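You operate a simulated robot arm through the tools that you are given. There is no shell and no other tool.

You run a simulated two-armed robot. Do the job below in one go: nothing can be reset, and whatever is moved stays where it is left.

JOB
Pick up the green can from the shelf under the long workbench with one hand, pass it to the other hand and put it on the end of the finishing bench. Set down upright: green can.

It is judged by the outcome, as a careful person would: the job done as asked, and still so three seconds after it is handed in. It fails if anything else is knocked over, pushed out of place, dropped, spilled or broken.

ROBOT AND FRAMES
Two 7-joint arms with two-finger parallel grippers on one trunk, on a base that drives. Base frame: it is fixed to the floor where the robot stands at the start and does not move with it; the origin is under the middle of the robot, x ahead of it, y to its left, z up; the surface under the hand at the start is at about z = 220. Units: mm, rad, N and s.
The left shoulder is at the start at [125, 182, 856], the right one opposite. With the tool pointing down near the work surface each hand reaches from about 100 to 680 mm from the robot's upright axis, wherever it stands, measured 20 degrees to its own side. Places, roughly: end of the finishing bench [-1900, -500, 800]. Payload 3.91 kg a hand.
Tool frame (each hand has its own): the origin (TCP) lies between the finger pads and is the grasp point; the fingertips stand 30 mm ahead of it; z points along the fingers, y is the line along which they close. The gripper opens to 110 mm. The fingers are 20 mm wide and 10 mm thick; the gripper's body (48 by 112 mm) begins 55 mm behind the TCP.
Orientation is that of the tool frame in the base frame, as a unit quaternion [w, x, y, z]. With the fingers straight down and closing along the base's y, the tool's x points along the base's -x, its y along +y and its z along -z.

CONTROLS
- The arms move only by the tool arm_command. It takes "left_rows", "right_rows" or both (then of equal length, played together; a hand with none holds still); each is a list of rows, each a list of 7 numbers: the finger opening in mm, from 0 to 110, then the shift along the base's x, y, z in mm, then the turn, a rotation vector about the base's x, y, z in rad. In form: [[grip, tx, ty, tz, wx, wy, wz], ...]. A call has 1 to 20 rows; each row shifts and turns the commanded pose from where the row before left it. Each row takes 0.2 s and may step no farther than 50 mm and 0.15 rad from the row before; otherwise, or with a gripper value out of range, the whole call is refused. A pose out of reach is approached as far as the arm can. The call stops where the force on the tool passes 40 N (or 10 N more than at its start, if that is more) or the arm is blocked; 0.2 s more then pass. The fingers move at their own pace (about 72 mm/s each) and stop on an object; they squeeze with about 33 N. The grip force told is the motor's: it shows also when the fingers shut on nothing. Time passes only in rows, and 0.2 s behind the last, so rows that do not move let the fingers close. The reply holds the time, the measured pose of the TCP, the force on the tool along the base axes, the opening and the grip force, in the units named above and with some noise, with the torque about the TCP (base axes, N m) and any sound that the robot's microphone picked up.
- Cameras (640 x 400 px; columns grow to the right, rows downward): "scene" is now at [262.3, 15.1, 983.3]; the picture's right is [0.26, -0.96, 0.00], its down [-0.90, -0.24, -0.36] and it looks along [0.35, 0.10, -0.93] (base axes); focal length 256 px, centre (320, 200). "left" rides on the left gripper at [72, -17, -103] in its tool frame; the picture's right is [0.23, 0.97, 0.00], its down [-0.76, 0.18, -0.62] and it looks along [-0.61, 0.14, 0.78] (tool axes); focal length 222 px, centre (320, 200). "right" rides on the right gripper at [72, 17, -103] in its tool frame; the picture's right is [-0.23, 0.97, 0.00], its down [-0.76, -0.18, -0.62] and it looks along [-0.61, -0.14, 0.78] (tool axes); focal length 222 px, centre (320, 200). There is no depth. A picture from a camera that has moved, and an enlarged one, comes with that camera's place and axes in the base frame and with its lens.
- get_image(camera): a new picture of that camera. No time passes.
- lift_body(by): slides the trunk up (or, below 0, down) by that many mm; the arms and the scene camera ride with it, the base frame stays. It gives what a move gives, with no picture.
- base_move(legs): drives the robot by 1 to 6 legs, each [ahead, left, turn to the left] in mm, mm and rad, along the robot's own axes; the way and the turn of a leg run together, so that a leg with both is an arc; at most 1500 mm and 3.142 rad a leg. The arms and the cameras ride along, it lands a little off, and it stops where it bumps. It gives what a move gives.
- turn_head(pan, tilt): turns the head with the scene camera to pan (to the left, within 1.396 rad either way) and tilt (down, from -0.506 to 1.204), counted from straight ahead of the robot. It gives what a move gives.
- close_up(camera, box): a new picture of the part [left, top, right, bottom] of that camera's present view, enlarged. No time passes.
- job_done(): hands the job in; it is judged then, once.

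Places have to be worked out from the pictures, the camera data and where the tool is seen. Open the grippers and draw the arms clear of the work before you hand the job in, unless the task says otherwise.

The tools are called after "Request:" as a command line: name --argument value ..., lists and objects as JSON in quotes. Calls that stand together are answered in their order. arm_command: Moves the arms, as the interface text tells. Its arguments: {"type":"object","properties":{"left_rows":{"type":"array"},"right_rows":{"type":"array"}},"required":[]} The other tools are called the same way: lift_body (by) slides the trunk up or down; base_move (legs) drives the base; turn_head (pan, tilt) turns the head that bears the scene camera; get_image (camera) takes a picture; close_up (camera, box) takes an enlarged picture of a part of a camera's view; job_done () hands the job in.

At the start:

```text
time: 0.0
left_tcp_pos: [345.7, 261.0, 431.8]
left_tool_rot: [0.004, 0.0, 1.0, 0.001]
left_contact_force: [0.2, 0.3, -0.5]
left_torque: [0.02, 0.03, -0.02]
left_gripper_width: 109.6
left_grasp_force: 0.0
right_tcp_pos: [368.6, -124.5, 449.1]
right_tool_rot: [0.022, -0.019, 0.995, -0.091]
right_contact_force: [0.2, -0.3, -0.7]
right_torque: [0.0, 0.02, -0.01]
right_gripper_width: 110.0
right_grasp_force: 0.1
trunk travel left (down, up): [-115.0, 399.0]
robot x, y, heading: [3.7, 0.3, -0.0]
head pan, tilt: [0.265, 1.201]
```

scene: 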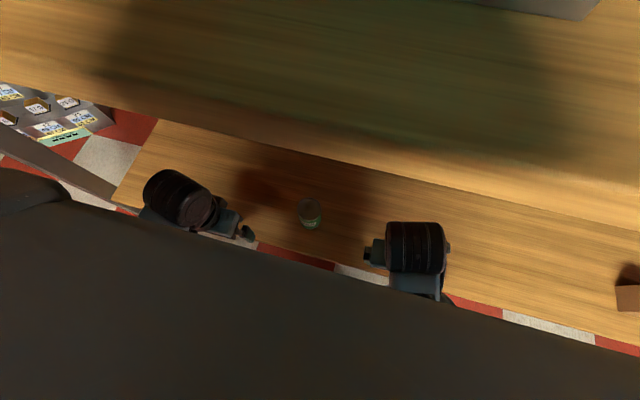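
right: 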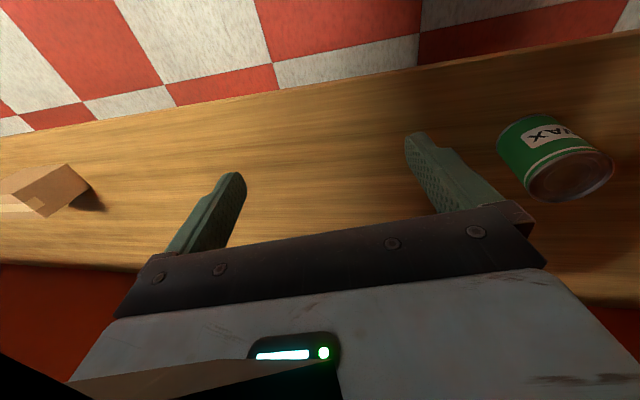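
left: 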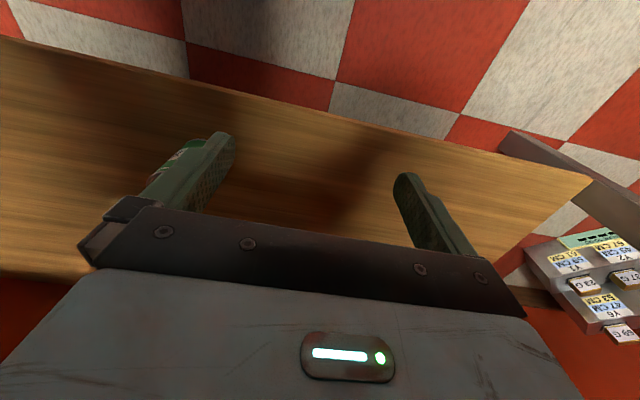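

The can shows at about pixel (311,213) in the scene view, roughly [484, 107] on the shelf. I'll take enlarged views to locate it and the bench edge better.

Request:
close_up --camera "scene" --box '[220, 130, 400, 280]'

Request:
close_up --camera "right" --box '[440, 80, 640, 230]'

Request:
turn_head --pan 0.0 --tilt 0.6

```text
2.67 times, centred on (310, 205) of scene
camera zoom: at [262.3, 15.1, 983.3], right [0.26, -0.96, 0.0], down [-0.9, -0.24, -0.36], along [0.35, 0.1, -0.93], focal length 681 px, centre (347, 187)
```

zoom: 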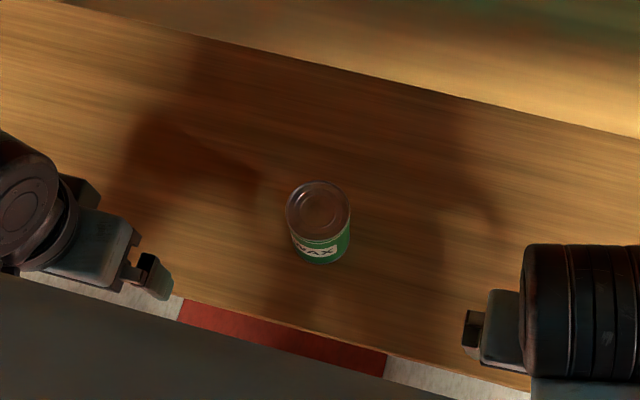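

```text
2.67 times, centred on (540, 155) of right
camera zoom: at [291.1, -92.7, 544.7], right [0.19, 0.97, -0.17], down [0.74, -0.03, 0.67], along [0.65, -0.25, -0.72], focal length 592 px, centre (-267, 320)
```

zoom: 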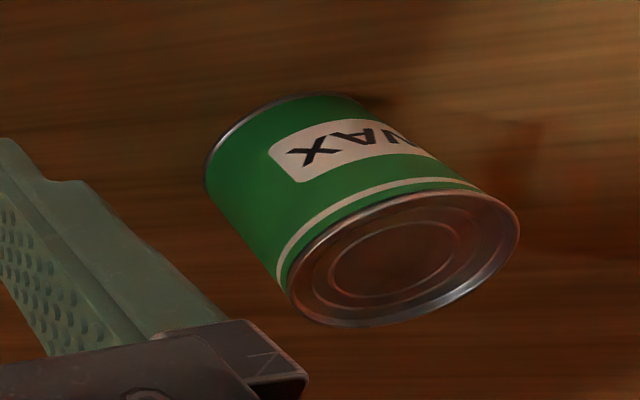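

```text
time: 1.0
left_tcp_pos: [347.0, 259.9, 431.4]
left_tool_rot: [0.004, 0.0, 1.0, 0.001]
left_contact_force: [0.1, 0.4, 0.2]
left_torque: [0.01, 0.05, 0.01]
left_gripper_width: 110.0
left_grasp_force: 0.0
right_tcp_pos: [370.7, -126.2, 448.5]
right_tool_rot: [0.023, -0.02, 0.995, -0.093]
right_contact_force: [0.7, 0.1, 0.0]
right_torque: [-0.02, 0.06, -0.03]
right_gripper_width: 110.1
right_grasp_force: 0.0
trunk travel left (down, up): [-115.0, 399.0]
robot x, y, heading: [-1.4, 1.1, -0.001]
head pan, tilt: [0.0, 0.6]
```

The can stands upright (the right camera is inverted) with its top near [484, 113, 305], diameter about 65–70 mm. Next I look at the bench with the head raised.

Request:
get_image --camera "scene"

```text
taken
camera scene: at [297.0, 0.4, 1027.2], right [0.0, -1.0, 0.0], down [-0.57, 0.0, -0.82], along [0.82, 0.0, -0.57], focal length 256 px, centre (320, 200)
```

scene: 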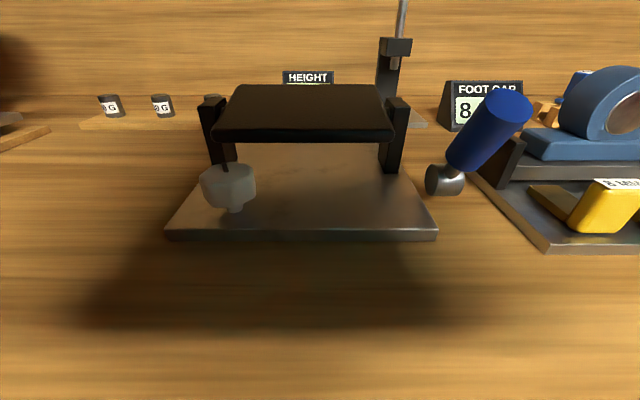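

The view shows the top of the workbench with items on it. I tilt down in two steps to triangulate the bench's front edge (height and x).

Request:
turn_head --pan 0.0 --tilt 0.9

Request:
get_image --camera "scene"

Request:
turn_head --pan 0.0 --tilt 1.2

Request:
get_image --camera "scene"

```text
time: 1.8
left_tcp_pos: [346.5, 260.1, 430.0]
left_tool_rot: [0.003, 0.0, 1.0, 0.0]
left_contact_force: [-0.5, -0.2, -0.7]
left_torque: [-0.06, 0.0, -0.01]
left_gripper_width: 110.1
left_grasp_force: 0.1
right_tcp_pos: [371.0, -126.4, 447.8]
right_tool_rot: [0.024, -0.02, 0.995, -0.095]
right_contact_force: [0.0, 0.0, 0.5]
right_torque: [-0.02, 0.01, -0.01]
right_gripper_width: 110.0
right_grasp_force: 0.1
trunk travel left (down, up): [-115.0, 399.0]
robot x, y, heading: [-3.6, 0.3, 0.001]
head pan, tilt: [0.0, 0.901]
```

```text
taken
camera scene: at [284.4, 0.4, 1001.7], right [0.0, -1.0, 0.0], down [-0.78, 0.0, -0.62], along [0.62, 0.0, -0.78], focal length 256 px, centre (320, 200)
```

scene: 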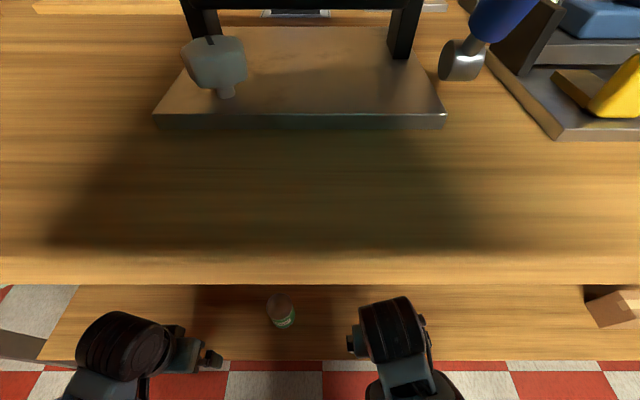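

```text
time: 2.6
left_tcp_pos: [345.6, 259.5, 429.1]
left_tool_rot: [0.004, 0.0, 1.0, 0.0]
left_contact_force: [0.0, -0.3, 0.0]
left_torque: [-0.02, -0.04, 0.0]
left_gripper_width: 109.8
left_grasp_force: 0.1
right_tcp_pos: [371.1, -129.0, 446.5]
right_tool_rot: [0.026, -0.021, 0.995, -0.097]
right_contact_force: [0.1, -0.1, 0.2]
right_torque: [0.0, 0.0, -0.03]
right_gripper_width: 110.0
right_grasp_force: 0.1
trunk travel left (down, up): [-115.0, 399.0]
robot x, y, heading: [1.1, -0.5, 0.001]
head pan, tilt: [0.0, 1.201]
```

```text
taken
camera scene: at [265.2, 0.4, 981.1], right [0.0, -1.0, 0.0], down [-0.93, 0.0, -0.36], along [0.36, 0.0, -0.93], focal length 256 px, centre (320, 200)
```

scene: 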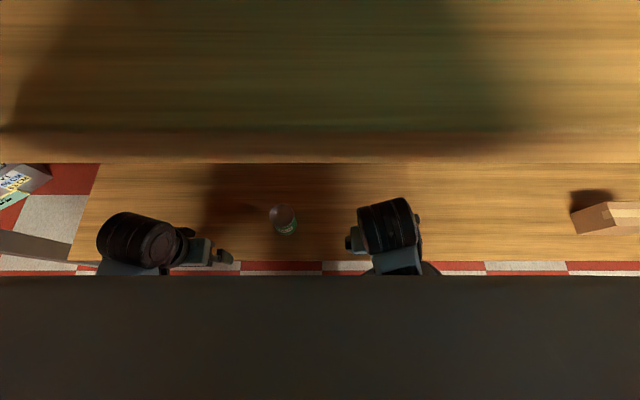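

From the two tilts the bench's front edge is at about x=342, z≈840, so the can sits under the overhang, but with a lot of headroom above the shelf. I move the left hand, tool down, to a spot just before and above the can for a closer view.

Request:
arm_command --left_rows '[[110, 10, -30, 0, 0, 0, 0], [110, 15, -30, 0, 0, 0, 0], [110, 20, -30, 0, 0, 0, 0], [110, 20, -30, 0, 0, 0, 0], [110, 15, -28, 0, 0, 0, 0], [110, 0, 0, 0, 0, 0, 0]]'

Request:
get_image --camera "left"

Request:
get_image --camera "scene"

```text
time: 4.0
left_tcp_pos: [424.2, 113.5, 427.9]
left_tool_rot: [0.002, -0.001, 1.0, 0.001]
left_contact_force: [-0.2, 0.4, -0.8]
left_torque: [0.03, -0.01, 0.03]
left_gripper_width: 110.3
left_grasp_force: 0.1
right_tcp_pos: [372.6, -131.2, 445.1]
right_tool_rot: [0.026, -0.021, 0.994, -0.1]
right_contact_force: [-0.2, 0.2, 0.9]
right_torque: [0.03, 0.0, 0.0]
right_gripper_width: 109.8
right_grasp_force: 0.1
trunk travel left (down, up): [-115.0, 399.0]
robot x, y, heading: [-0.9, -2.2, -0.001]
head pan, tilt: [0.0, 1.201]
```

```text
taken
camera left: at [351.5, 95.0, 531.1], right [-0.23, 0.97, 0.0], down [0.76, 0.18, 0.63], along [0.61, 0.14, -0.78], focal length 222 px, centre (320, 200)
```

left: 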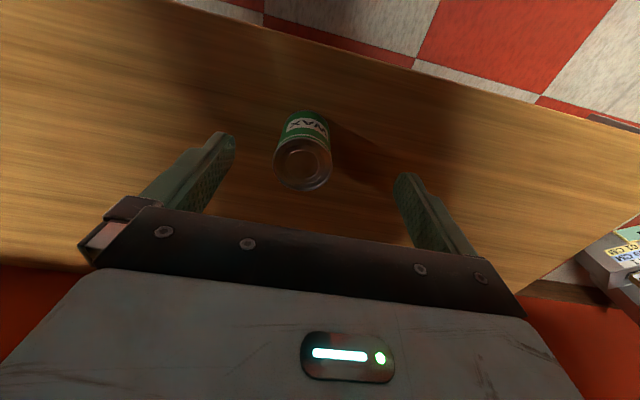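

```text
taken
camera scene: at [265.6, 0.4, 979.6], right [0.0, -1.0, 0.0], down [-0.93, 0.0, -0.36], along [0.36, 0.0, -0.93], focal length 256 px, centre (320, 200)
```

scene: 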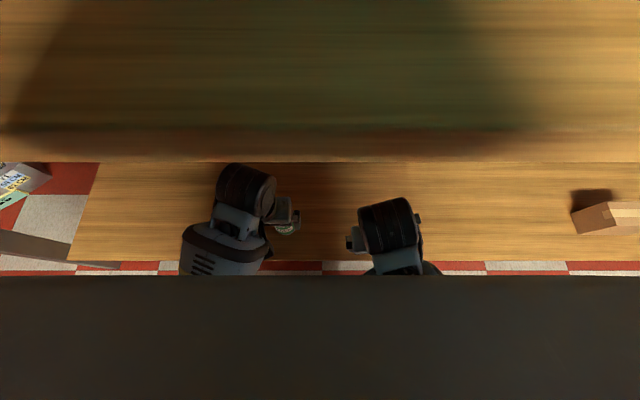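

The can lies between and ahead of the fingers, slightly toward the left finger in the picture. I enlarge it for an accurate fix.

Request:
close_up --camera "left" --box '[240, 90, 400, 200]'

```text
3.64 times, centred on (320, 145) of left
camera zoom: at [351.5, 95.0, 531.1], right [-0.23, 0.97, 0.0], down [0.76, 0.18, 0.63], along [0.61, 0.14, -0.78], focal length 808 px, centre (320, 400)
```

zoom: 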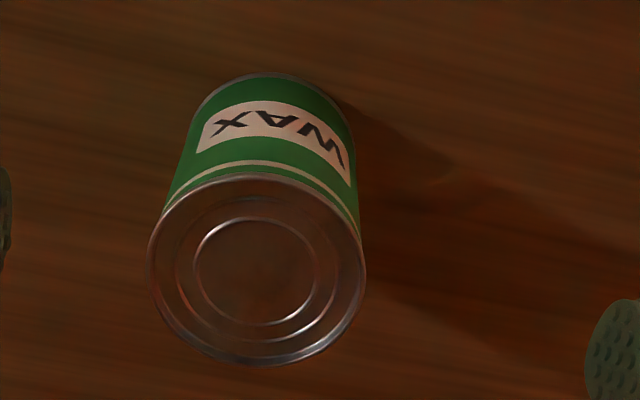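

Consistent fix from the left camera: can centre ≈ [481, 104], diameter ≈ 69, top z ≈ 304. I move over it at z≈385 (tips above the can top) and check again.

Request:
arm_command --left_rows '[[110, 20, -3, 0, 0, 0, 0], [110, 20, -3, 0, 0, 0, 0], [110, 17, -3, -10, 0, 0, 0], [110, 0, 0, -30, 0, 0, 0], [110, 0, 0, 0, 0, 0, 0]]'

Request:
get_image --camera "left"

Request:
get_image --camera "right"

```text
time: 5.2
left_tcp_pos: [484.2, 102.9, 385.4]
left_tool_rot: [0.003, 0.001, 1.0, 0.0]
left_contact_force: [-0.8, -0.1, -0.2]
left_torque: [0.0, 0.0, -0.02]
left_gripper_width: 109.9
left_grasp_force: 0.0
right_tcp_pos: [373.4, -131.8, 443.6]
right_tool_rot: [0.026, -0.021, 0.994, -0.102]
right_contact_force: [0.4, 0.1, 0.5]
right_torque: [0.0, 0.01, 0.02]
right_gripper_width: 110.0
right_grasp_force: 0.1
trunk travel left (down, up): [-115.0, 399.0]
robot x, y, heading: [-1.8, -0.4, -0.001]
head pan, tilt: [0.0, 1.201]
```

```text
taken
camera left: at [410.3, 86.0, 489.7], right [-0.23, 0.97, 0.0], down [0.76, 0.18, 0.63], along [0.61, 0.14, -0.78], focal length 222 px, centre (320, 200)
```

left: 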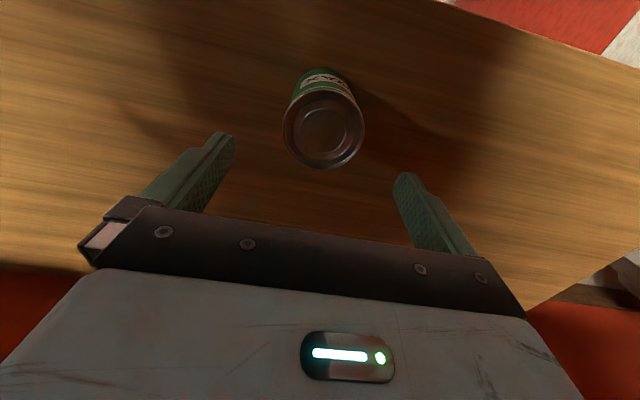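

```text
taken
camera right: at [294.6, -98.8, 538.3], right [0.19, 0.96, -0.19], down [0.73, -0.01, 0.68], along [0.66, -0.27, -0.71], focal length 222 px, centre (320, 200)
```

right: 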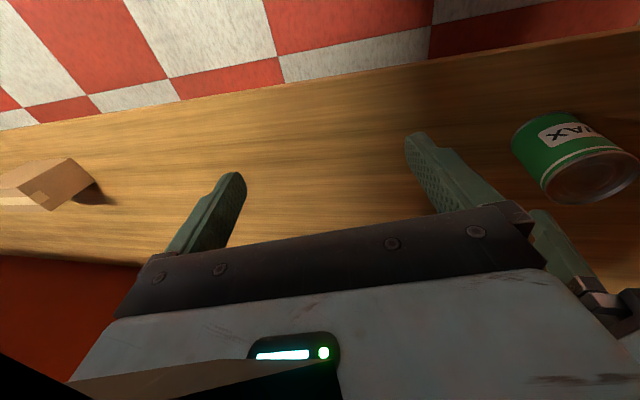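

The can centre now reads about [479.5, 105], so I shift by −3/+2 mm and descend to z≈290 with the fingers around the upper part of the can.

Request:
arm_command --left_rows '[[110, -3, 2, -20, 0, 0, 0], [110, 0, 0, -25, 0, 0, 0], [110, 0, 0, -20, 0, 0, 0], [110, 0, 0, 0, 0, 0, 0]]'

Request:
get_image --camera "left"

Request:
get_image --camera "right"

```text
time: 6.2
left_tcp_pos: [481.6, 103.9, 319.9]
left_tool_rot: [0.002, 0.0, 1.0, 0.0]
left_contact_force: [0.3, -0.5, -0.3]
left_torque: [-0.02, -0.01, 0.0]
left_gripper_width: 109.9
left_grasp_force: 0.0
right_tcp_pos: [373.7, -134.2, 442.1]
right_tool_rot: [0.027, -0.022, 0.994, -0.104]
right_contact_force: [0.2, 0.5, -0.6]
right_torque: [-0.02, -0.01, 0.02]
right_gripper_width: 110.0
right_grasp_force: 0.1
trunk travel left (down, up): [-115.0, 399.0]
robot x, y, heading: [1.2, -0.5, 0.0]
head pan, tilt: [0.0, 1.201]
```

```text
taken
camera left: at [407.9, 86.7, 422.7], right [-0.23, 0.97, 0.0], down [0.76, 0.18, 0.63], along [0.61, 0.14, -0.78], focal length 222 px, centre (320, 200)
```

left: 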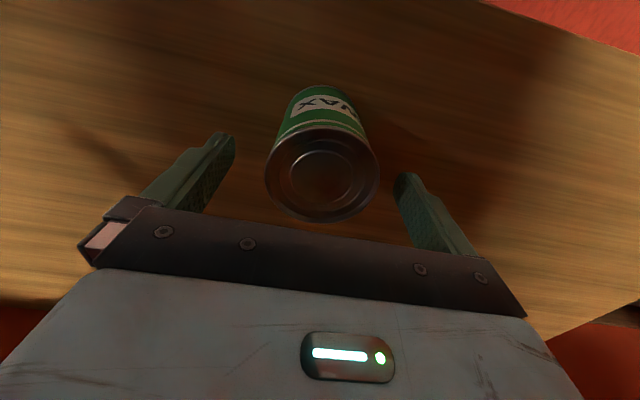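

```text
taken
camera right: at [294.9, -99.8, 537.0], right [0.19, 0.96, -0.19], down [0.73, -0.01, 0.68], along [0.66, -0.27, -0.71], focal length 222 px, centre (320, 200)
```

right: 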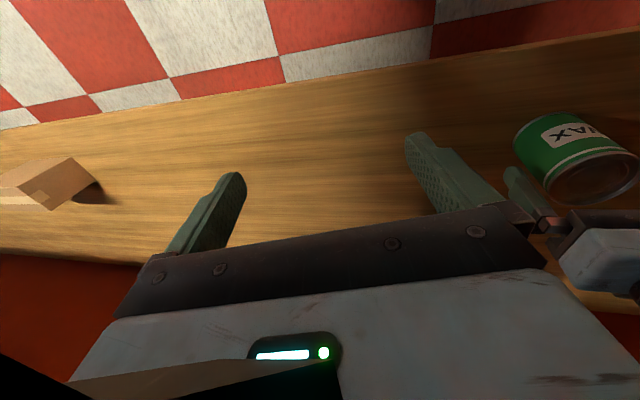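

The predicted and seen top centre agree (can at [480, 105], top z≈304). I go down another 29 mm and close the fingers.

Request:
arm_command --left_rows '[[110, 0, 1, -15, 0, 0, 0], [110, 0, 0, -14, 0, 0, 0], [110, 0, 0, 0, 0, 0, 0], [80, 0, 0, 0, 0, 0, 0], [60, 0, 0, 0, 0, 0, 0], [50, 0, 0, 0, 0, 0, 0], [50, 0, 0, 0, 0, 0, 0], [50, 0, 0, 0, 0, 0, 0]]'

Request:
get_image --camera "left"

```text
time: 8.0
left_tcp_pos: [482.8, 106.6, 290.9]
left_tool_rot: [0.001, 0.0, 1.0, 0.0]
left_contact_force: [-1.3, -0.8, 12.3]
left_torque: [0.17, 0.39, 0.05]
left_gripper_width: 67.4
left_grasp_force: 32.7
right_tcp_pos: [373.0, -135.5, 440.4]
right_tool_rot: [0.027, -0.022, 0.994, -0.107]
right_contact_force: [0.4, -0.3, -0.1]
right_torque: [-0.04, 0.01, -0.02]
right_gripper_width: 109.7
right_grasp_force: 0.2
trunk travel left (down, up): [-115.0, 399.0]
robot x, y, heading: [1.3, -0.3, 0.002]
head pan, tilt: [0.0, 1.201]
```

```text
taken
camera left: at [408.6, 88.2, 393.4], right [-0.23, 0.97, 0.0], down [0.76, 0.18, 0.63], along [0.61, 0.14, -0.78], focal length 222 px, centre (320, 200)
```

left: 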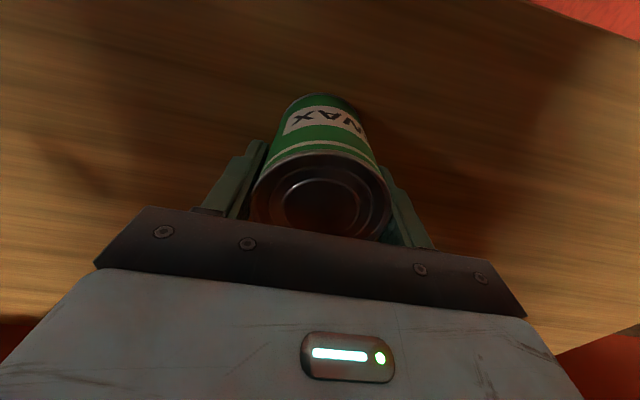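

The can is gripped (opening 67 mm, 33 N). I lift it 70 mm straight up.

Request:
arm_command --left_rows '[[50, 0, 0, 10, 0, 0, 0], [50, 0, 0, 20, 0, 0, 0], [50, 0, 0, 20, 0, 0, 0], [50, 0, 0, 20, 0, 0, 0], [50, 0, 0, 0, 0, 0, 0]]'

Request:
get_image --camera "left"

Request:
get_image --camera "right"

Request:
turn_head --pan 1.39 --tilt 0.4

Request:
get_image --camera "scene"

Request:
turn_head --pan -1.39 --tilt 0.4

Request:
get_image --camera "scene"

```text
time: 9.2
left_tcp_pos: [478.2, 104.8, 359.3]
left_tool_rot: [0.0, -0.001, 1.0, 0.0]
left_contact_force: [-0.4, 0.2, -2.9]
left_torque: [0.02, -0.02, 0.01]
left_gripper_width: 66.7
left_grasp_force: 33.2
right_tcp_pos: [374.1, -137.6, 439.4]
right_tool_rot: [0.026, -0.023, 0.994, -0.108]
right_contact_force: [-0.8, 1.2, 0.3]
right_torque: [0.02, 0.02, 0.01]
right_gripper_width: 109.7
right_grasp_force: 0.1
trunk travel left (down, up): [-115.0, 399.0]
robot x, y, heading: [2.4, 0.4, 0.003]
head pan, tilt: [0.0, 1.201]
```

```text
taken
camera left: at [405.8, 88.1, 463.6], right [-0.23, 0.97, 0.0], down [0.76, 0.18, 0.62], along [0.61, 0.14, -0.78], focal length 222 px, centre (320, 200)
```

left: 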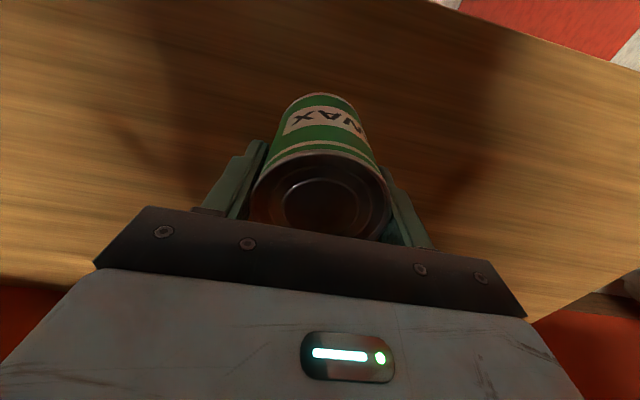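

```text
taken
camera right: at [295.6, -102.4, 533.2], right [0.19, 0.96, -0.2], down [0.73, 0.0, 0.68], along [0.66, -0.28, -0.7], focal length 222 px, centre (320, 200)
```

right: 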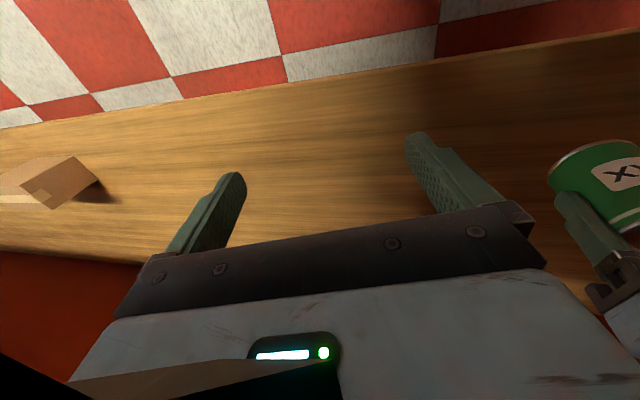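

```text
time: 10.7
left_tcp_pos: [478.3, 105.3, 358.8]
left_tool_rot: [0.0, 0.0, 1.0, 0.001]
left_contact_force: [0.4, 0.1, -3.2]
left_torque: [-0.01, -0.04, 0.01]
left_gripper_width: 67.1
left_grasp_force: 32.9
right_tcp_pos: [374.4, -136.9, 436.8]
right_tool_rot: [0.026, -0.023, 0.993, -0.11]
right_contact_force: [0.2, 0.2, 0.9]
right_torque: [-0.01, 0.01, -0.01]
right_gripper_width: 110.1
right_grasp_force: 0.1
trunk travel left (down, up): [-115.0, 399.0]
robot x, y, heading: [2.3, -1.6, 0.001]
head pan, tilt: [1.389, 0.4]
```

```text
taken
camera scene: at [228.7, 91.5, 1036.6], right [0.98, -0.18, 0.0], down [-0.07, -0.38, -0.92], along [0.17, 0.91, -0.39], focal length 256 px, centre (320, 200)
```

scene: 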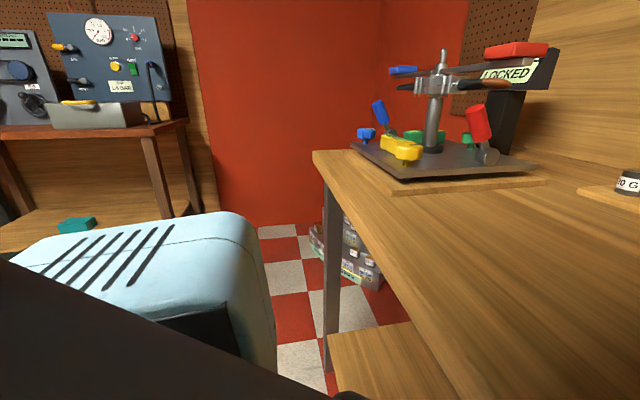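

```text
time: 13.2
left_tcp_pos: [477.5, 106.1, 357.3]
left_tool_rot: [-0.001, 0.0, 1.0, 0.001]
left_contact_force: [0.2, -0.7, -2.6]
left_torque: [0.01, 0.01, 0.0]
left_gripper_width: 67.3
left_grasp_force: 33.0
right_tcp_pos: [373.8, -140.3, 434.8]
right_tool_rot: [0.027, -0.023, 0.993, -0.112]
right_contact_force: [0.7, -0.7, -0.5]
right_torque: [0.03, -0.01, 0.02]
right_gripper_width: 109.8
right_grasp_force: 0.0
trunk travel left (down, up): [-115.0, 399.0]
robot x, y, heading: [-3.0, -4.2, -0.005]
head pan, tilt: [-1.389, 0.4]
```

```text
taken
camera scene: at [229.0, -90.7, 1035.8], right [-0.98, -0.18, 0.0], down [-0.07, 0.38, -0.92], along [0.17, -0.91, -0.39], focal length 256 px, centre (320, 200)
```

scene: 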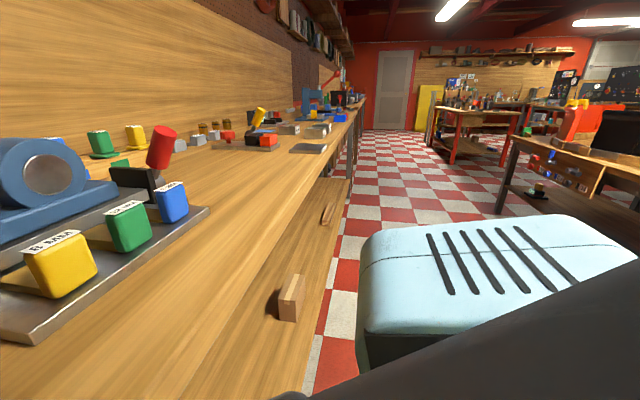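

The can is clear of the shelf and steady (weight about 3 N). I back the base straight out 450 mm to bring the arms out from under the bench, then look behind.

Request:
base_move --legs '[[-450, 0, 0]]'

Request:
turn_head --pan 0.0 --tilt 0.9

Request:
get_image --camera "scene"

```text
time: 15.9
left_tcp_pos: [28.8, 104.2, 358.1]
left_tool_rot: [0.0, 0.001, 1.0, 0.0]
left_contact_force: [0.2, -0.2, -2.9]
left_torque: [0.03, -0.04, 0.0]
left_gripper_width: 67.2
left_grasp_force: 33.2
right_tcp_pos: [-76.7, -140.4, 435.8]
right_tool_rot: [0.025, -0.023, 0.993, -0.112]
right_contact_force: [-0.4, 0.6, 0.3]
right_torque: [-0.02, -0.01, -0.01]
right_gripper_width: 109.9
right_grasp_force: 0.0
trunk travel left (down, up): [-115.0, 399.0]
robot x, y, heading: [-453.6, -1.5, -0.002]
head pan, tilt: [-1.389, 0.4]
```

```text
time: 17.4
left_tcp_pos: [28.2, 104.8, 356.5]
left_tool_rot: [0.0, 0.001, 1.0, 0.0]
left_contact_force: [0.6, 0.3, -2.6]
left_torque: [0.01, -0.04, 0.0]
left_gripper_width: 67.1
left_grasp_force: 33.3
right_tcp_pos: [-76.2, -141.3, 435.7]
right_tool_rot: [0.025, -0.023, 0.993, -0.115]
right_contact_force: [0.2, -0.8, -0.5]
right_torque: [0.0, -0.03, -0.04]
right_gripper_width: 110.1
right_grasp_force: 0.0
trunk travel left (down, up): [-115.0, 399.0]
robot x, y, heading: [-453.7, 2.1, -0.002]
head pan, tilt: [0.0, 0.901]
```

```text
taken
camera scene: at [-162.1, 0.2, 992.6], right [0.0, -1.0, 0.0], down [-0.78, 0.0, -0.62], along [0.62, 0.0, -0.78], focal length 256 px, centre (320, 200)
```

scene: 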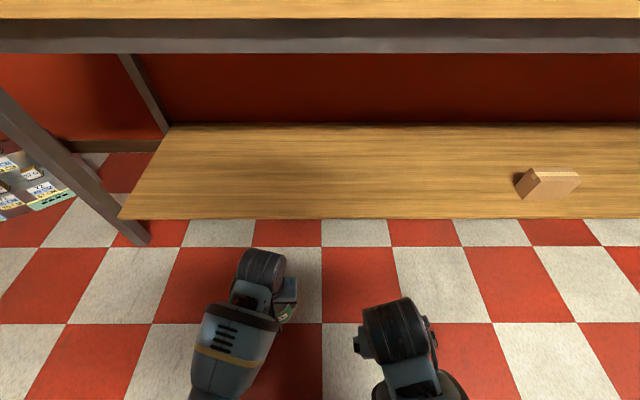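

The arms are out in the aisle. I look to both sides again from here before turning.

Request:
turn_head --pan 1.39 --tilt 0.5

Request:
get_image --camera "scene"

Request:
turn_head --pan -1.39 --tilt 0.5

Request:
get_image --camera "scene"

```text
time: 19.0
left_tcp_pos: [28.5, 103.9, 357.3]
left_tool_rot: [0.0, 0.0, 1.0, 0.0]
left_contact_force: [0.1, -0.1, -3.1]
left_torque: [0.02, 0.03, -0.02]
left_gripper_width: 67.1
left_grasp_force: 33.4
right_tcp_pos: [-76.5, -142.8, 435.0]
right_tool_rot: [0.026, -0.023, 0.993, -0.114]
right_contact_force: [-0.7, 0.6, 0.5]
right_torque: [0.0, -0.04, -0.01]
right_gripper_width: 110.2
right_grasp_force: 0.0
trunk travel left (down, up): [-115.0, 399.0]
robot x, y, heading: [-449.9, 2.6, 0.0]
head pan, tilt: [1.389, 0.499]
```

```text
taken
camera scene: at [-221.0, 89.9, 1026.7], right [0.98, -0.18, 0.0], down [-0.09, -0.47, -0.88], along [0.16, 0.86, -0.48], focal length 256 px, centre (320, 200)
```

scene: 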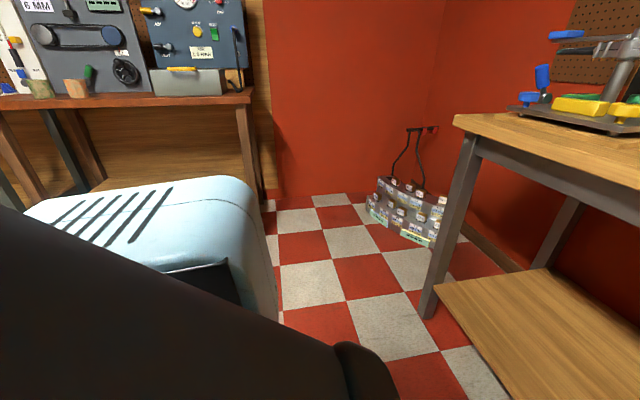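

```text
time: 21.4
left_tcp_pos: [29.0, 105.1, 356.2]
left_tool_rot: [0.0, 0.0, 1.0, 0.001]
left_contact_force: [-0.1, -0.3, -3.3]
left_torque: [0.01, -0.02, 0.04]
left_gripper_width: 66.9
left_grasp_force: 32.6
right_tcp_pos: [-76.4, -141.9, 436.2]
right_tool_rot: [0.025, -0.022, 0.993, -0.115]
right_contact_force: [-0.3, 0.1, 0.6]
right_torque: [0.01, 0.04, 0.0]
right_gripper_width: 109.9
right_grasp_force: 0.1
trunk travel left (down, up): [-115.0, 399.0]
robot x, y, heading: [-448.7, 4.0, -0.005]
head pan, tilt: [-1.389, 0.499]
```

```text
taken
camera scene: at [-221.4, -89.1, 1026.8], right [-0.98, -0.18, 0.0], down [-0.09, 0.47, -0.88], along [0.16, -0.86, -0.48], focal length 256 px, centre (320, 200)
```

scene: 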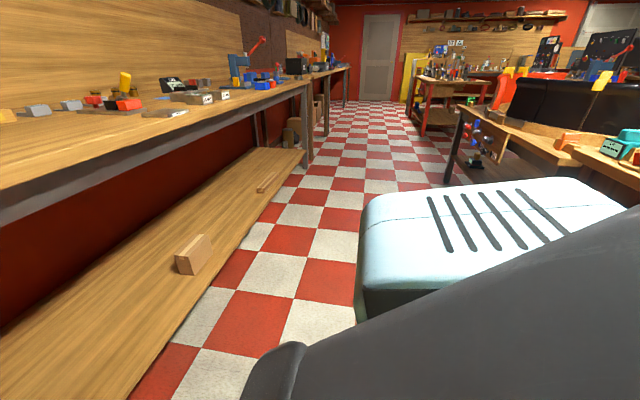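

The aisle is clear around the robot. I turn left a quarter turn first and look toward the finishing bench on the left.

Request:
base_move --legs '[[0, 0, 1.57]]'

Request:
turn_head --pan 1.2 --tilt 0.45

Request:
get_image --camera "scene"

```text
time: 25.6
left_tcp_pos: [-550.6, 480.6, 357.6]
left_tool_rot: [0.0, -0.702, 0.712, 0.0]
left_contact_force: [-0.4, 0.2, -3.3]
left_torque: [-0.02, 0.03, -0.01]
left_gripper_width: 67.2
left_grasp_force: 32.7
right_tcp_pos: [-304.1, 371.1, 434.4]
right_tool_rot: [-0.097, 0.715, -0.689, 0.064]
right_contact_force: [0.5, 0.1, 0.1]
right_torque: [0.03, -0.02, 0.05]
right_gripper_width: 110.0
right_grasp_force: 0.1
trunk travel left (down, up): [-115.0, 399.0]
robot x, y, heading: [-450.9, -0.9, 1.56]
head pan, tilt: [-1.389, 0.499]
```

```text
time: 27.9
left_tcp_pos: [-548.9, 480.8, 357.2]
left_tool_rot: [0.001, -0.702, 0.712, -0.001]
left_contact_force: [-0.4, -0.6, -2.3]
left_torque: [-0.03, 0.01, 0.04]
left_gripper_width: 67.0
left_grasp_force: 33.4
right_tcp_pos: [-303.4, 373.0, 435.0]
right_tool_rot: [-0.098, 0.715, -0.689, 0.065]
right_contact_force: [-0.3, 0.1, -0.2]
right_torque: [0.02, 0.01, 0.01]
right_gripper_width: 109.8
right_grasp_force: 0.1
trunk travel left (down, up): [-115.0, 399.0]
robot x, y, heading: [-447.3, -0.4, 1.558]
head pan, tilt: [1.201, 0.45]
```

```text
taken
camera scene: at [-532.1, 247.2, 1031.2], right [0.37, 0.93, 0.0], down [0.4, -0.16, -0.9], along [-0.83, 0.34, -0.44], focal length 256 px, centre (320, 200)
```

scene: 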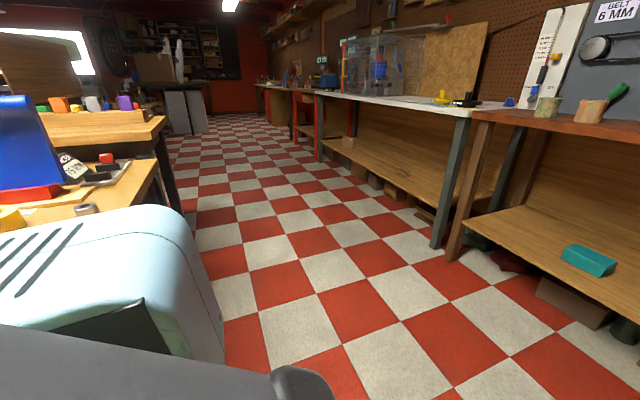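

The benches behind start well beyond the hands' sweep. I turn a further 1.2 rad left to look at the finishing bench head-on.

Request:
base_move --legs '[[0, 0, 1.2]]'

Request:
turn_head --pan 0.5 --tilt 0.4

Request:
get_image --camera "scene"

```text
time: 31.3
left_tcp_pos: [-933.3, 81.8, 356.5]
left_tool_rot: [0.0, 0.981, -0.192, 0.0]
left_contact_force: [-0.8, -0.2, -2.2]
left_torque: [0.01, -0.03, -0.02]
left_gripper_width: 67.2
left_grasp_force: 32.5
right_tcp_pos: [-742.6, 272.4, 435.2]
right_tool_rot: [-0.118, 0.979, -0.168, -0.002]
right_contact_force: [0.6, 1.0, -0.2]
right_torque: [0.01, 0.0, 0.0]
right_gripper_width: 110.1
right_grasp_force: 0.0
trunk travel left (down, up): [-115.0, 399.0]
robot x, y, heading: [-451.6, -0.9, 2.755]
head pan, tilt: [1.201, 0.45]
```

```text
time: 32.4
left_tcp_pos: [-932.3, 83.2, 357.8]
left_tool_rot: [0.0, 0.981, -0.193, 0.0]
left_contact_force: [-0.4, -0.3, -3.6]
left_torque: [0.0, -0.02, -0.02]
left_gripper_width: 67.2
left_grasp_force: 32.8
right_tcp_pos: [-741.8, 272.3, 435.2]
right_tool_rot: [-0.118, 0.979, -0.166, -0.002]
right_contact_force: [-0.1, 1.3, 1.1]
right_torque: [-0.01, 0.03, 0.01]
right_gripper_width: 110.2
right_grasp_force: 0.1
trunk travel left (down, up): [-115.0, 399.0]
robot x, y, heading: [-449.8, 0.3, 2.757]
head pan, tilt: [0.499, 0.4]
```

```text
taken
camera scene: at [-738.1, 70.1, 1035.9], right [-0.11, 0.99, 0.0], down [0.39, 0.04, -0.92], along [-0.92, -0.1, -0.39], focal length 256 px, centre (320, 200)
```

scene: 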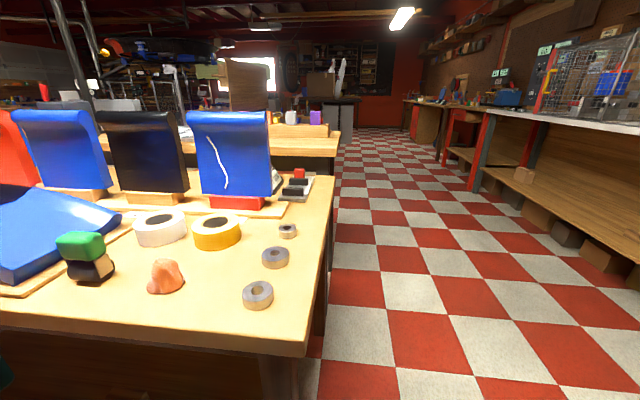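

The near bench (tape rolls, blocks) ends at about y≈35 and x −917…−1466; a second bench stands behind it at x≈−1730…−2210, which matches the given place for the finishing bench. I slide away sideways into the wide aisle to look properly.

Request:
base_move --legs '[[281, -695, 0], [0, 0, 0.386]]'

Request:
turn_head --pan 0.5 --tilt 0.3

Request:
get_image --camera "scene"

```text
time: 40.1
left_tcp_pos: [-928.9, 642.3, 357.2]
left_tool_rot: [-0.001, 1.0, 0.005, 0.0]
left_contact_force: [0.3, 0.5, -3.6]
left_torque: [0.0, -0.02, -0.02]
left_gripper_width: 67.2
left_grasp_force: 33.1
right_tcp_pos: [-826.8, 890.1, 434.5]
right_tool_rot: [-0.115, 0.993, 0.03, -0.025]
right_contact_force: [0.1, 0.1, 0.1]
right_torque: [-0.01, 0.04, -0.01]
right_gripper_width: 110.0
right_grasp_force: 0.1
trunk travel left (down, up): [-115.0, 399.0]
robot x, y, heading: [-448.8, 752.0, -3.13]
head pan, tilt: [0.499, 0.4]
```

```text
time: 40.8
left_tcp_pos: [-929.7, 641.9, 356.0]
left_tool_rot: [0.0, 1.0, 0.005, 0.0]
left_contact_force: [0.4, -0.3, -2.7]
left_torque: [0.04, -0.04, 0.01]
left_gripper_width: 67.1
left_grasp_force: 32.5
right_tcp_pos: [-827.2, 888.8, 435.1]
right_tool_rot: [-0.116, 0.993, 0.03, -0.025]
right_contact_force: [0.4, 0.8, -0.6]
right_torque: [0.0, -0.01, -0.02]
right_gripper_width: 110.0
right_grasp_force: 0.1
trunk travel left (down, up): [-115.0, 399.0]
robot x, y, heading: [-450.3, 753.5, -3.132]
head pan, tilt: [0.499, 0.3]
```

```text
taken
camera scene: at [-745.2, 704.8, 1045.1], right [-0.49, 0.87, 0.0], down [0.26, 0.14, -0.96], along [-0.83, -0.47, -0.3], focal length 256 px, centre (320, 200)
```

scene: 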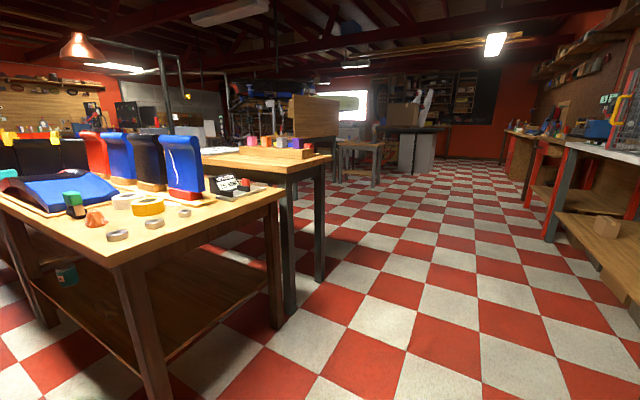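

The second bench (with the coloured pegs in a wooden rack) has its end around y≈0 at x≈−1690…−2100, z≈800–840: it's the finishing bench. I drive up the aisle to face its end from a distance.

Request:
base_move --legs '[[1450, -200, 0], [0, 0, 1.57]]'

Request:
turn_head --pan 0.0 --tilt 0.35

Request:
get_image --camera "scene"

```text
time: 51.9
left_tcp_pos: [-1804.3, 458.6, 357.9]
left_tool_rot: [0.0, 0.711, 0.703, 0.0]
left_contact_force: [0.7, -0.6, -3.4]
left_torque: [0.0, 0.01, 0.01]
left_gripper_width: 67.1
left_grasp_force: 33.1
right_tcp_pos: [-2050.7, 565.9, 434.9]
right_tool_rot: [-0.064, 0.688, 0.716, -0.099]
right_contact_force: [0.9, 0.2, 0.3]
right_torque: [0.0, -0.01, 0.0]
right_gripper_width: 109.9
right_grasp_force: 0.2
trunk travel left (down, up): [-115.0, 399.0]
robot x, y, heading: [-1905.7, 938.9, -1.585]
head pan, tilt: [0.499, 0.3]
```

```text
time: 52.8
left_tcp_pos: [-1805.4, 459.4, 357.4]
left_tool_rot: [0.0, 0.711, 0.703, 0.0]
left_contact_force: [-0.8, -0.4, -2.5]
left_torque: [-0.01, -0.02, 0.01]
left_gripper_width: 66.9
left_grasp_force: 32.8
right_tcp_pos: [-2051.3, 566.7, 434.3]
right_tool_rot: [-0.064, 0.688, 0.716, -0.098]
right_contact_force: [0.7, 0.3, 0.0]
right_torque: [-0.02, 0.01, 0.0]
right_gripper_width: 109.9
right_grasp_force: 0.1
trunk travel left (down, up): [-115.0, 399.0]
robot x, y, heading: [-1902.9, 937.4, -1.579]
head pan, tilt: [0.0, 0.351]
```

```text
taken
camera scene: at [-1908.7, 633.5, 1040.4], right [-1.0, 0.01, 0.0], down [0.0, 0.34, -0.94], along [-0.01, -0.94, -0.34], focal length 256 px, centre (320, 200)
```

scene: 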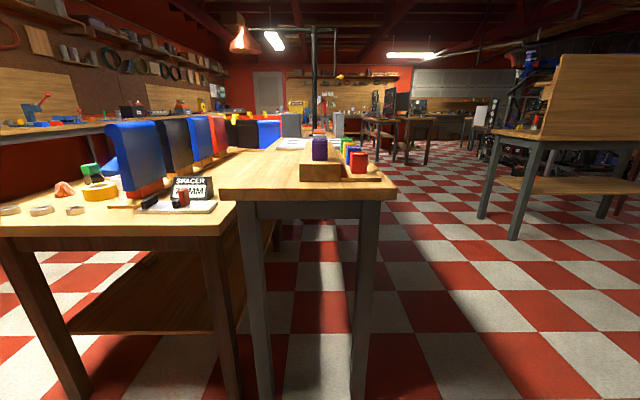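

I now face the finishing bench's end: edge at about y≈−50, x from −1630 to −2140, with a peg rack near the middle. I zoom in to see where there's clear space.

Request:
close_up --camera "scene" --box '[210, 110, 410, 235]'

```text
3.20 times, centred on (310, 172) of scene
camera zoom: at [-1908.7, 633.5, 1040.4], right [-1.0, 0.01, 0.0], down [0.0, 0.34, -0.94], along [-0.01, -0.94, -0.34], focal length 817 px, centre (352, 288)
```

zoom: 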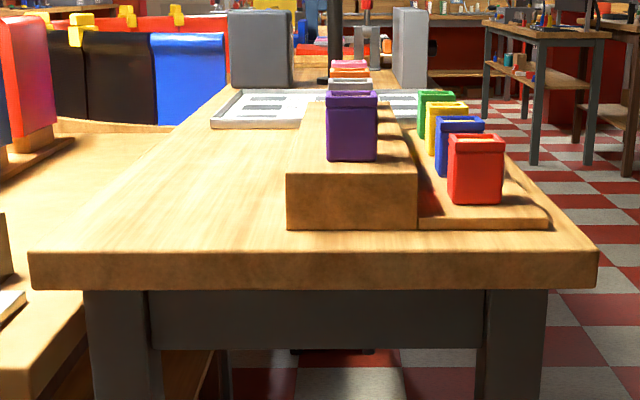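

Left half of the bench end is clear (rack is in the middle/right). I raise the trunk 380 mm for the handover and placing height, which also gives parallax on the bench height.

Request:
lift_body --by 380

Request:
turn_head --pan 0.0 --tilt 0.6

Request:
get_image --camera "scene"

```text
time: 56.5
left_tcp_pos: [-1805.5, 459.5, 736.9]
left_tool_rot: [-0.001, 0.71, 0.704, 0.0]
left_contact_force: [-0.1, 0.2, -3.2]
left_torque: [0.0, 0.01, 0.0]
left_gripper_width: 67.4
left_grasp_force: 33.4
right_tcp_pos: [-2093.6, 522.2, 846.9]
right_tool_rot: [-0.059, 0.692, 0.701, -0.163]
right_contact_force: [0.5, -0.6, -0.2]
right_torque: [0.0, 0.02, -0.02]
right_gripper_width: 110.0
right_grasp_force: 0.1
trunk travel left (down, up): [-495.0, 19.0]
robot x, y, heading: [-1905.1, 939.8, -1.582]
head pan, tilt: [0.0, 0.351]
```

```text
time: 57.2
left_tcp_pos: [-1805.6, 459.2, 737.2]
left_tool_rot: [0.001, 0.71, 0.704, 0.0]
left_contact_force: [0.2, 0.7, -3.2]
left_torque: [0.0, 0.01, 0.01]
left_gripper_width: 67.0
left_grasp_force: 33.4
right_tcp_pos: [-2092.7, 521.9, 846.6]
right_tool_rot: [-0.06, 0.692, 0.7, -0.164]
right_contact_force: [-0.4, -0.4, -0.2]
right_torque: [0.0, -0.03, 0.01]
right_gripper_width: 110.0
right_grasp_force: 0.1
trunk travel left (down, up): [-495.0, 19.0]
robot x, y, heading: [-1905.1, 937.9, -1.58]
head pan, tilt: [0.0, 0.6]
```

```text
taken
camera scene: at [-1907.0, 812.9, 1442.9], right [-1.0, 0.01, 0.0], down [0.01, 0.56, -0.83], along [-0.01, -0.83, -0.56], focal length 256 px, centre (320, 200)
```

scene: 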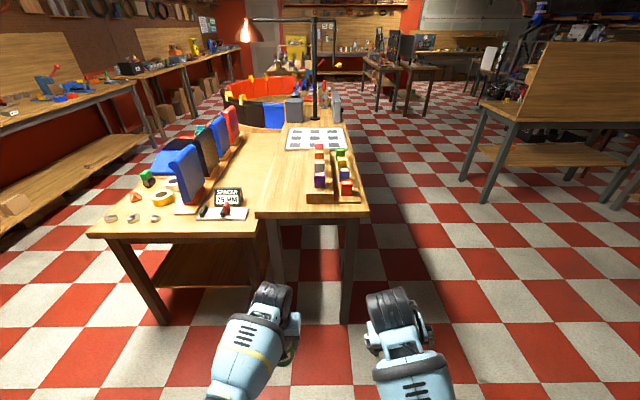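

The view from above clearly shows free space on the left half of the finishing bench's end. I zoom in to measure its edge and height.

Request:
close_up --camera "scene" --box '[240, 140, 400, 240]'

Request:
get_image --camera "left"

Request:
get_image --camera "right"

```text
4.00 times, centred on (320, 190) of scene
camera zoom: at [-1907.0, 812.9, 1442.9], right [-1.0, 0.01, 0.0], down [0.01, 0.56, -0.83], along [-0.01, -0.83, -0.56], focal length 1022 px, centre (320, 240)
```

zoom: 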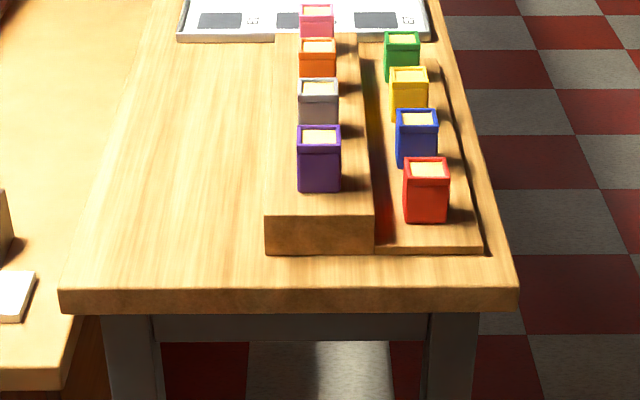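

```text
taken
camera left: at [-1822.1, 530.8, 841.3], right [0.98, 0.22, 0.0], down [0.17, -0.76, 0.62], along [0.14, -0.61, -0.78], focal length 222 px, centre (320, 200)
```

left: 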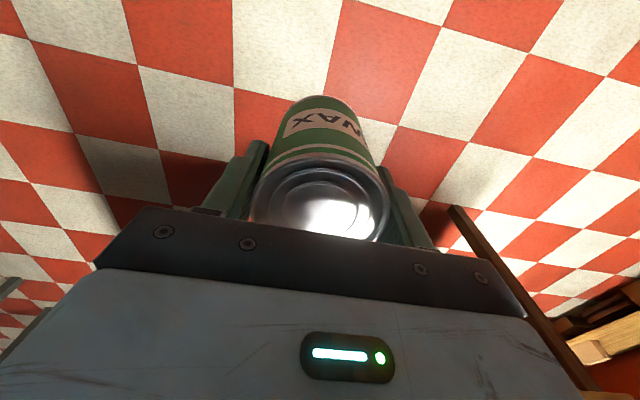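

```text
taken
camera right: at [-2047.2, 608.6, 928.4], right [0.93, -0.24, -0.27], down [0.05, -0.66, 0.75], along [-0.36, -0.71, -0.6], focal length 222 px, centre (320, 200)
```

right: 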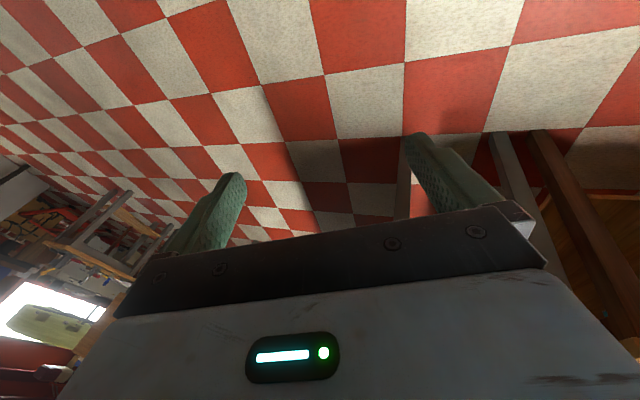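

Two-view measurement: bench top z≈847, end edge y≈26, x from −1665 to −2105; rack's left side at x≈−1859, so the clear spot for the can is about [−1762, −50]. For the handover I plan left holding from above and right taking the lower part of the can from the side; first I raise the left hand and bring it in, and move the right hand out a bit.

Request:
arm_command --left_rows '[[50, 0, 0, 40, 0, 0, 0], [50, -16, 15, 44, 0, 0, 0], [50, -16, 15, 44, 0, 0, 0], [50, -16, 15, 44, 0, 0, 0], [50, -16, 15, 41, 0, 0, 0], [50, -16, 15, 0, 0, 0, 0], [50, 0, 0, 0, 0, 0, 0]]' --right_rows '[[110, -15, 0, 0, 0, 0, 0], [110, -15, 0, 0, 0, 0, 0], [110, -15, 0, 0, 0, 0, 0], [110, -15, 0, 0, 0, 0, 0], [110, -10, 0, 0, 0, 0, 0], [110, 0, 0, 0, 0, 0, 0], [110, 0, 0, 0, 0, 0, 0]]'

Request:
get_image --camera "scene"

```text
time: 58.3
left_tcp_pos: [-1759.9, 482.8, 862.0]
left_tool_rot: [0.062, 0.682, 0.726, 0.061]
left_contact_force: [-0.3, -0.1, -2.5]
left_torque: [-0.02, 0.02, 0.01]
left_gripper_width: 67.4
left_grasp_force: 33.2
left hand out of reach, approached as far as the arm can: row 4, 5
right_tcp_pos: [-2117.5, 522.4, 854.2]
right_tool_rot: [-0.034, 0.69, 0.709, -0.142]
right_contact_force: [1.0, -0.5, -0.7]
right_torque: [-0.02, 0.02, 0.03]
right_gripper_width: 109.9
right_grasp_force: 0.1
trunk travel left (down, up): [-495.0, 19.0]
robot x, y, heading: [-1904.6, 939.4, -1.581]
head pan, tilt: [0.0, 0.6]
stopped in row 5 (left hand): the arm was blocked; the commanded pose is now the measured one
```

```text
taken
camera scene: at [-1907.0, 812.6, 1442.8], right [-1.0, 0.01, 0.0], down [0.01, 0.57, -0.82], along [-0.01, -0.82, -0.57], focal length 256 px, centre (320, 200)
```

scene: 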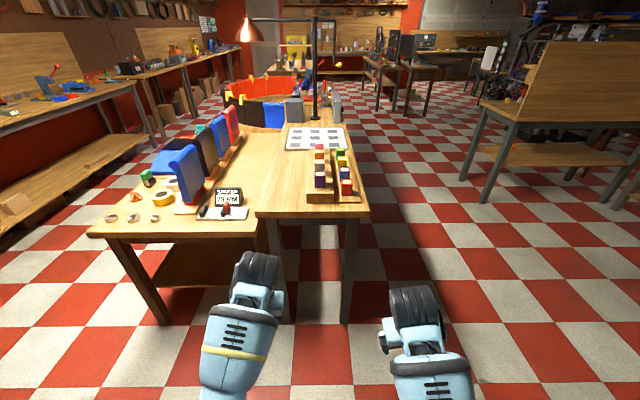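

At this height the left arm can't keep the tool straight down (it tilted about 10° and was blocked). I go back down about 120 mm and restore the vertical orientation; the handover will be lower relative to the shoulders.

Request:
arm_command --left_rows '[[50, 0, 0, -30, 0, 0, 0], [50, 0, 0, -40, 0, 0, 0], [50, 0, 0, -40, 0, 0.04, -0.02], [50, 0, 0, -20, 0, 0.07, -0.02], [50, 0, 0, 0, 0, 0.064, -0.03], [50, 0, 0, 0, 0, 0, 0]]'

```text
time: 59.7
left_tcp_pos: [-1761.7, 483.1, 731.8]
left_tool_rot: [-0.001, 0.712, 0.702, -0.004]
left_contact_force: [0.8, -0.5, -2.7]
left_torque: [0.0, -0.01, 0.0]
left_gripper_width: 66.9
left_grasp_force: 32.6
right_tcp_pos: [-2117.5, 522.4, 853.9]
right_tool_rot: [-0.034, 0.691, 0.708, -0.141]
right_contact_force: [-0.7, 0.0, 0.5]
right_torque: [0.01, 0.04, 0.03]
right_gripper_width: 109.9
right_grasp_force: 0.1
trunk travel left (down, up): [-495.0, 19.0]
robot x, y, heading: [-1907.7, 939.7, -1.586]
head pan, tilt: [0.0, 0.6]
```

Orientation is restored. I now yaw the left hand −90° (its camera to the robot's left) in place, so that the right hand can come in from the right with clear space.

Request:
arm_command --left_rows '[[50, -4, 0, -3, 0, 0, -0.14], [50, -4, 0, -3, 0, 0, -0.14], [50, -4, 0, -3, 0, 0, -0.14], [50, -4, 0, -3, 0, 0, -0.14], [50, -4, 0, -3, 0, 0, -0.14], [50, -4, 0, -3, 0, 0, -0.14], [50, -4, 0, -3, 0, 0, -0.14], [50, -4, 0, -3, 0, 0, -0.14], [50, -4, 0, -3, 0, 0, -0.14], [50, -4, 0, -3, 0, 0, -0.14], [50, -4, 0, -3, 0, 0, -0.14], [50, 0, 0, 0, 0, 0, 0]]'

Request:
get_image --camera "left"

```text
time: 62.3
left_tcp_pos: [-1806.6, 484.5, 699.6]
left_tool_rot: [-0.002, 1.0, 0.009, -0.002]
left_contact_force: [-0.9, -0.7, -2.9]
left_torque: [-0.02, 0.02, 0.01]
left_gripper_width: 67.1
left_grasp_force: 32.9
right_tcp_pos: [-2116.7, 522.5, 855.1]
right_tool_rot: [-0.034, 0.69, 0.709, -0.142]
right_contact_force: [0.8, -0.2, -0.2]
right_torque: [-0.02, -0.01, -0.05]
right_gripper_width: 110.0
right_grasp_force: 0.1
trunk travel left (down, up): [-495.0, 19.0]
robot x, y, heading: [-1908.0, 937.8, -1.583]
head pan, tilt: [0.0, 0.6]
```

```text
taken
camera left: at [-1734.1, 500.8, 802.6], right [0.25, -0.97, -0.01], down [-0.76, -0.2, 0.63], along [-0.61, -0.15, -0.78], focal length 222 px, centre (320, 200)
```

left: 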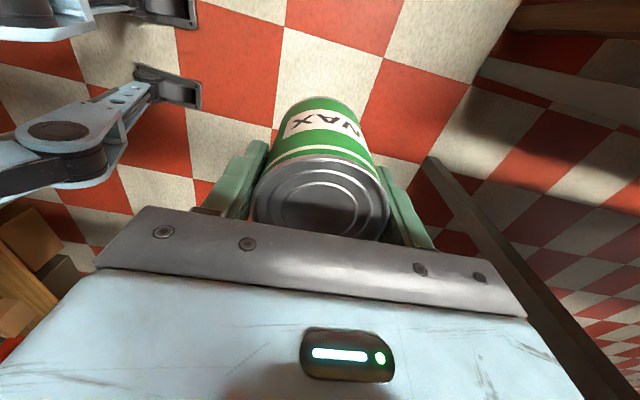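

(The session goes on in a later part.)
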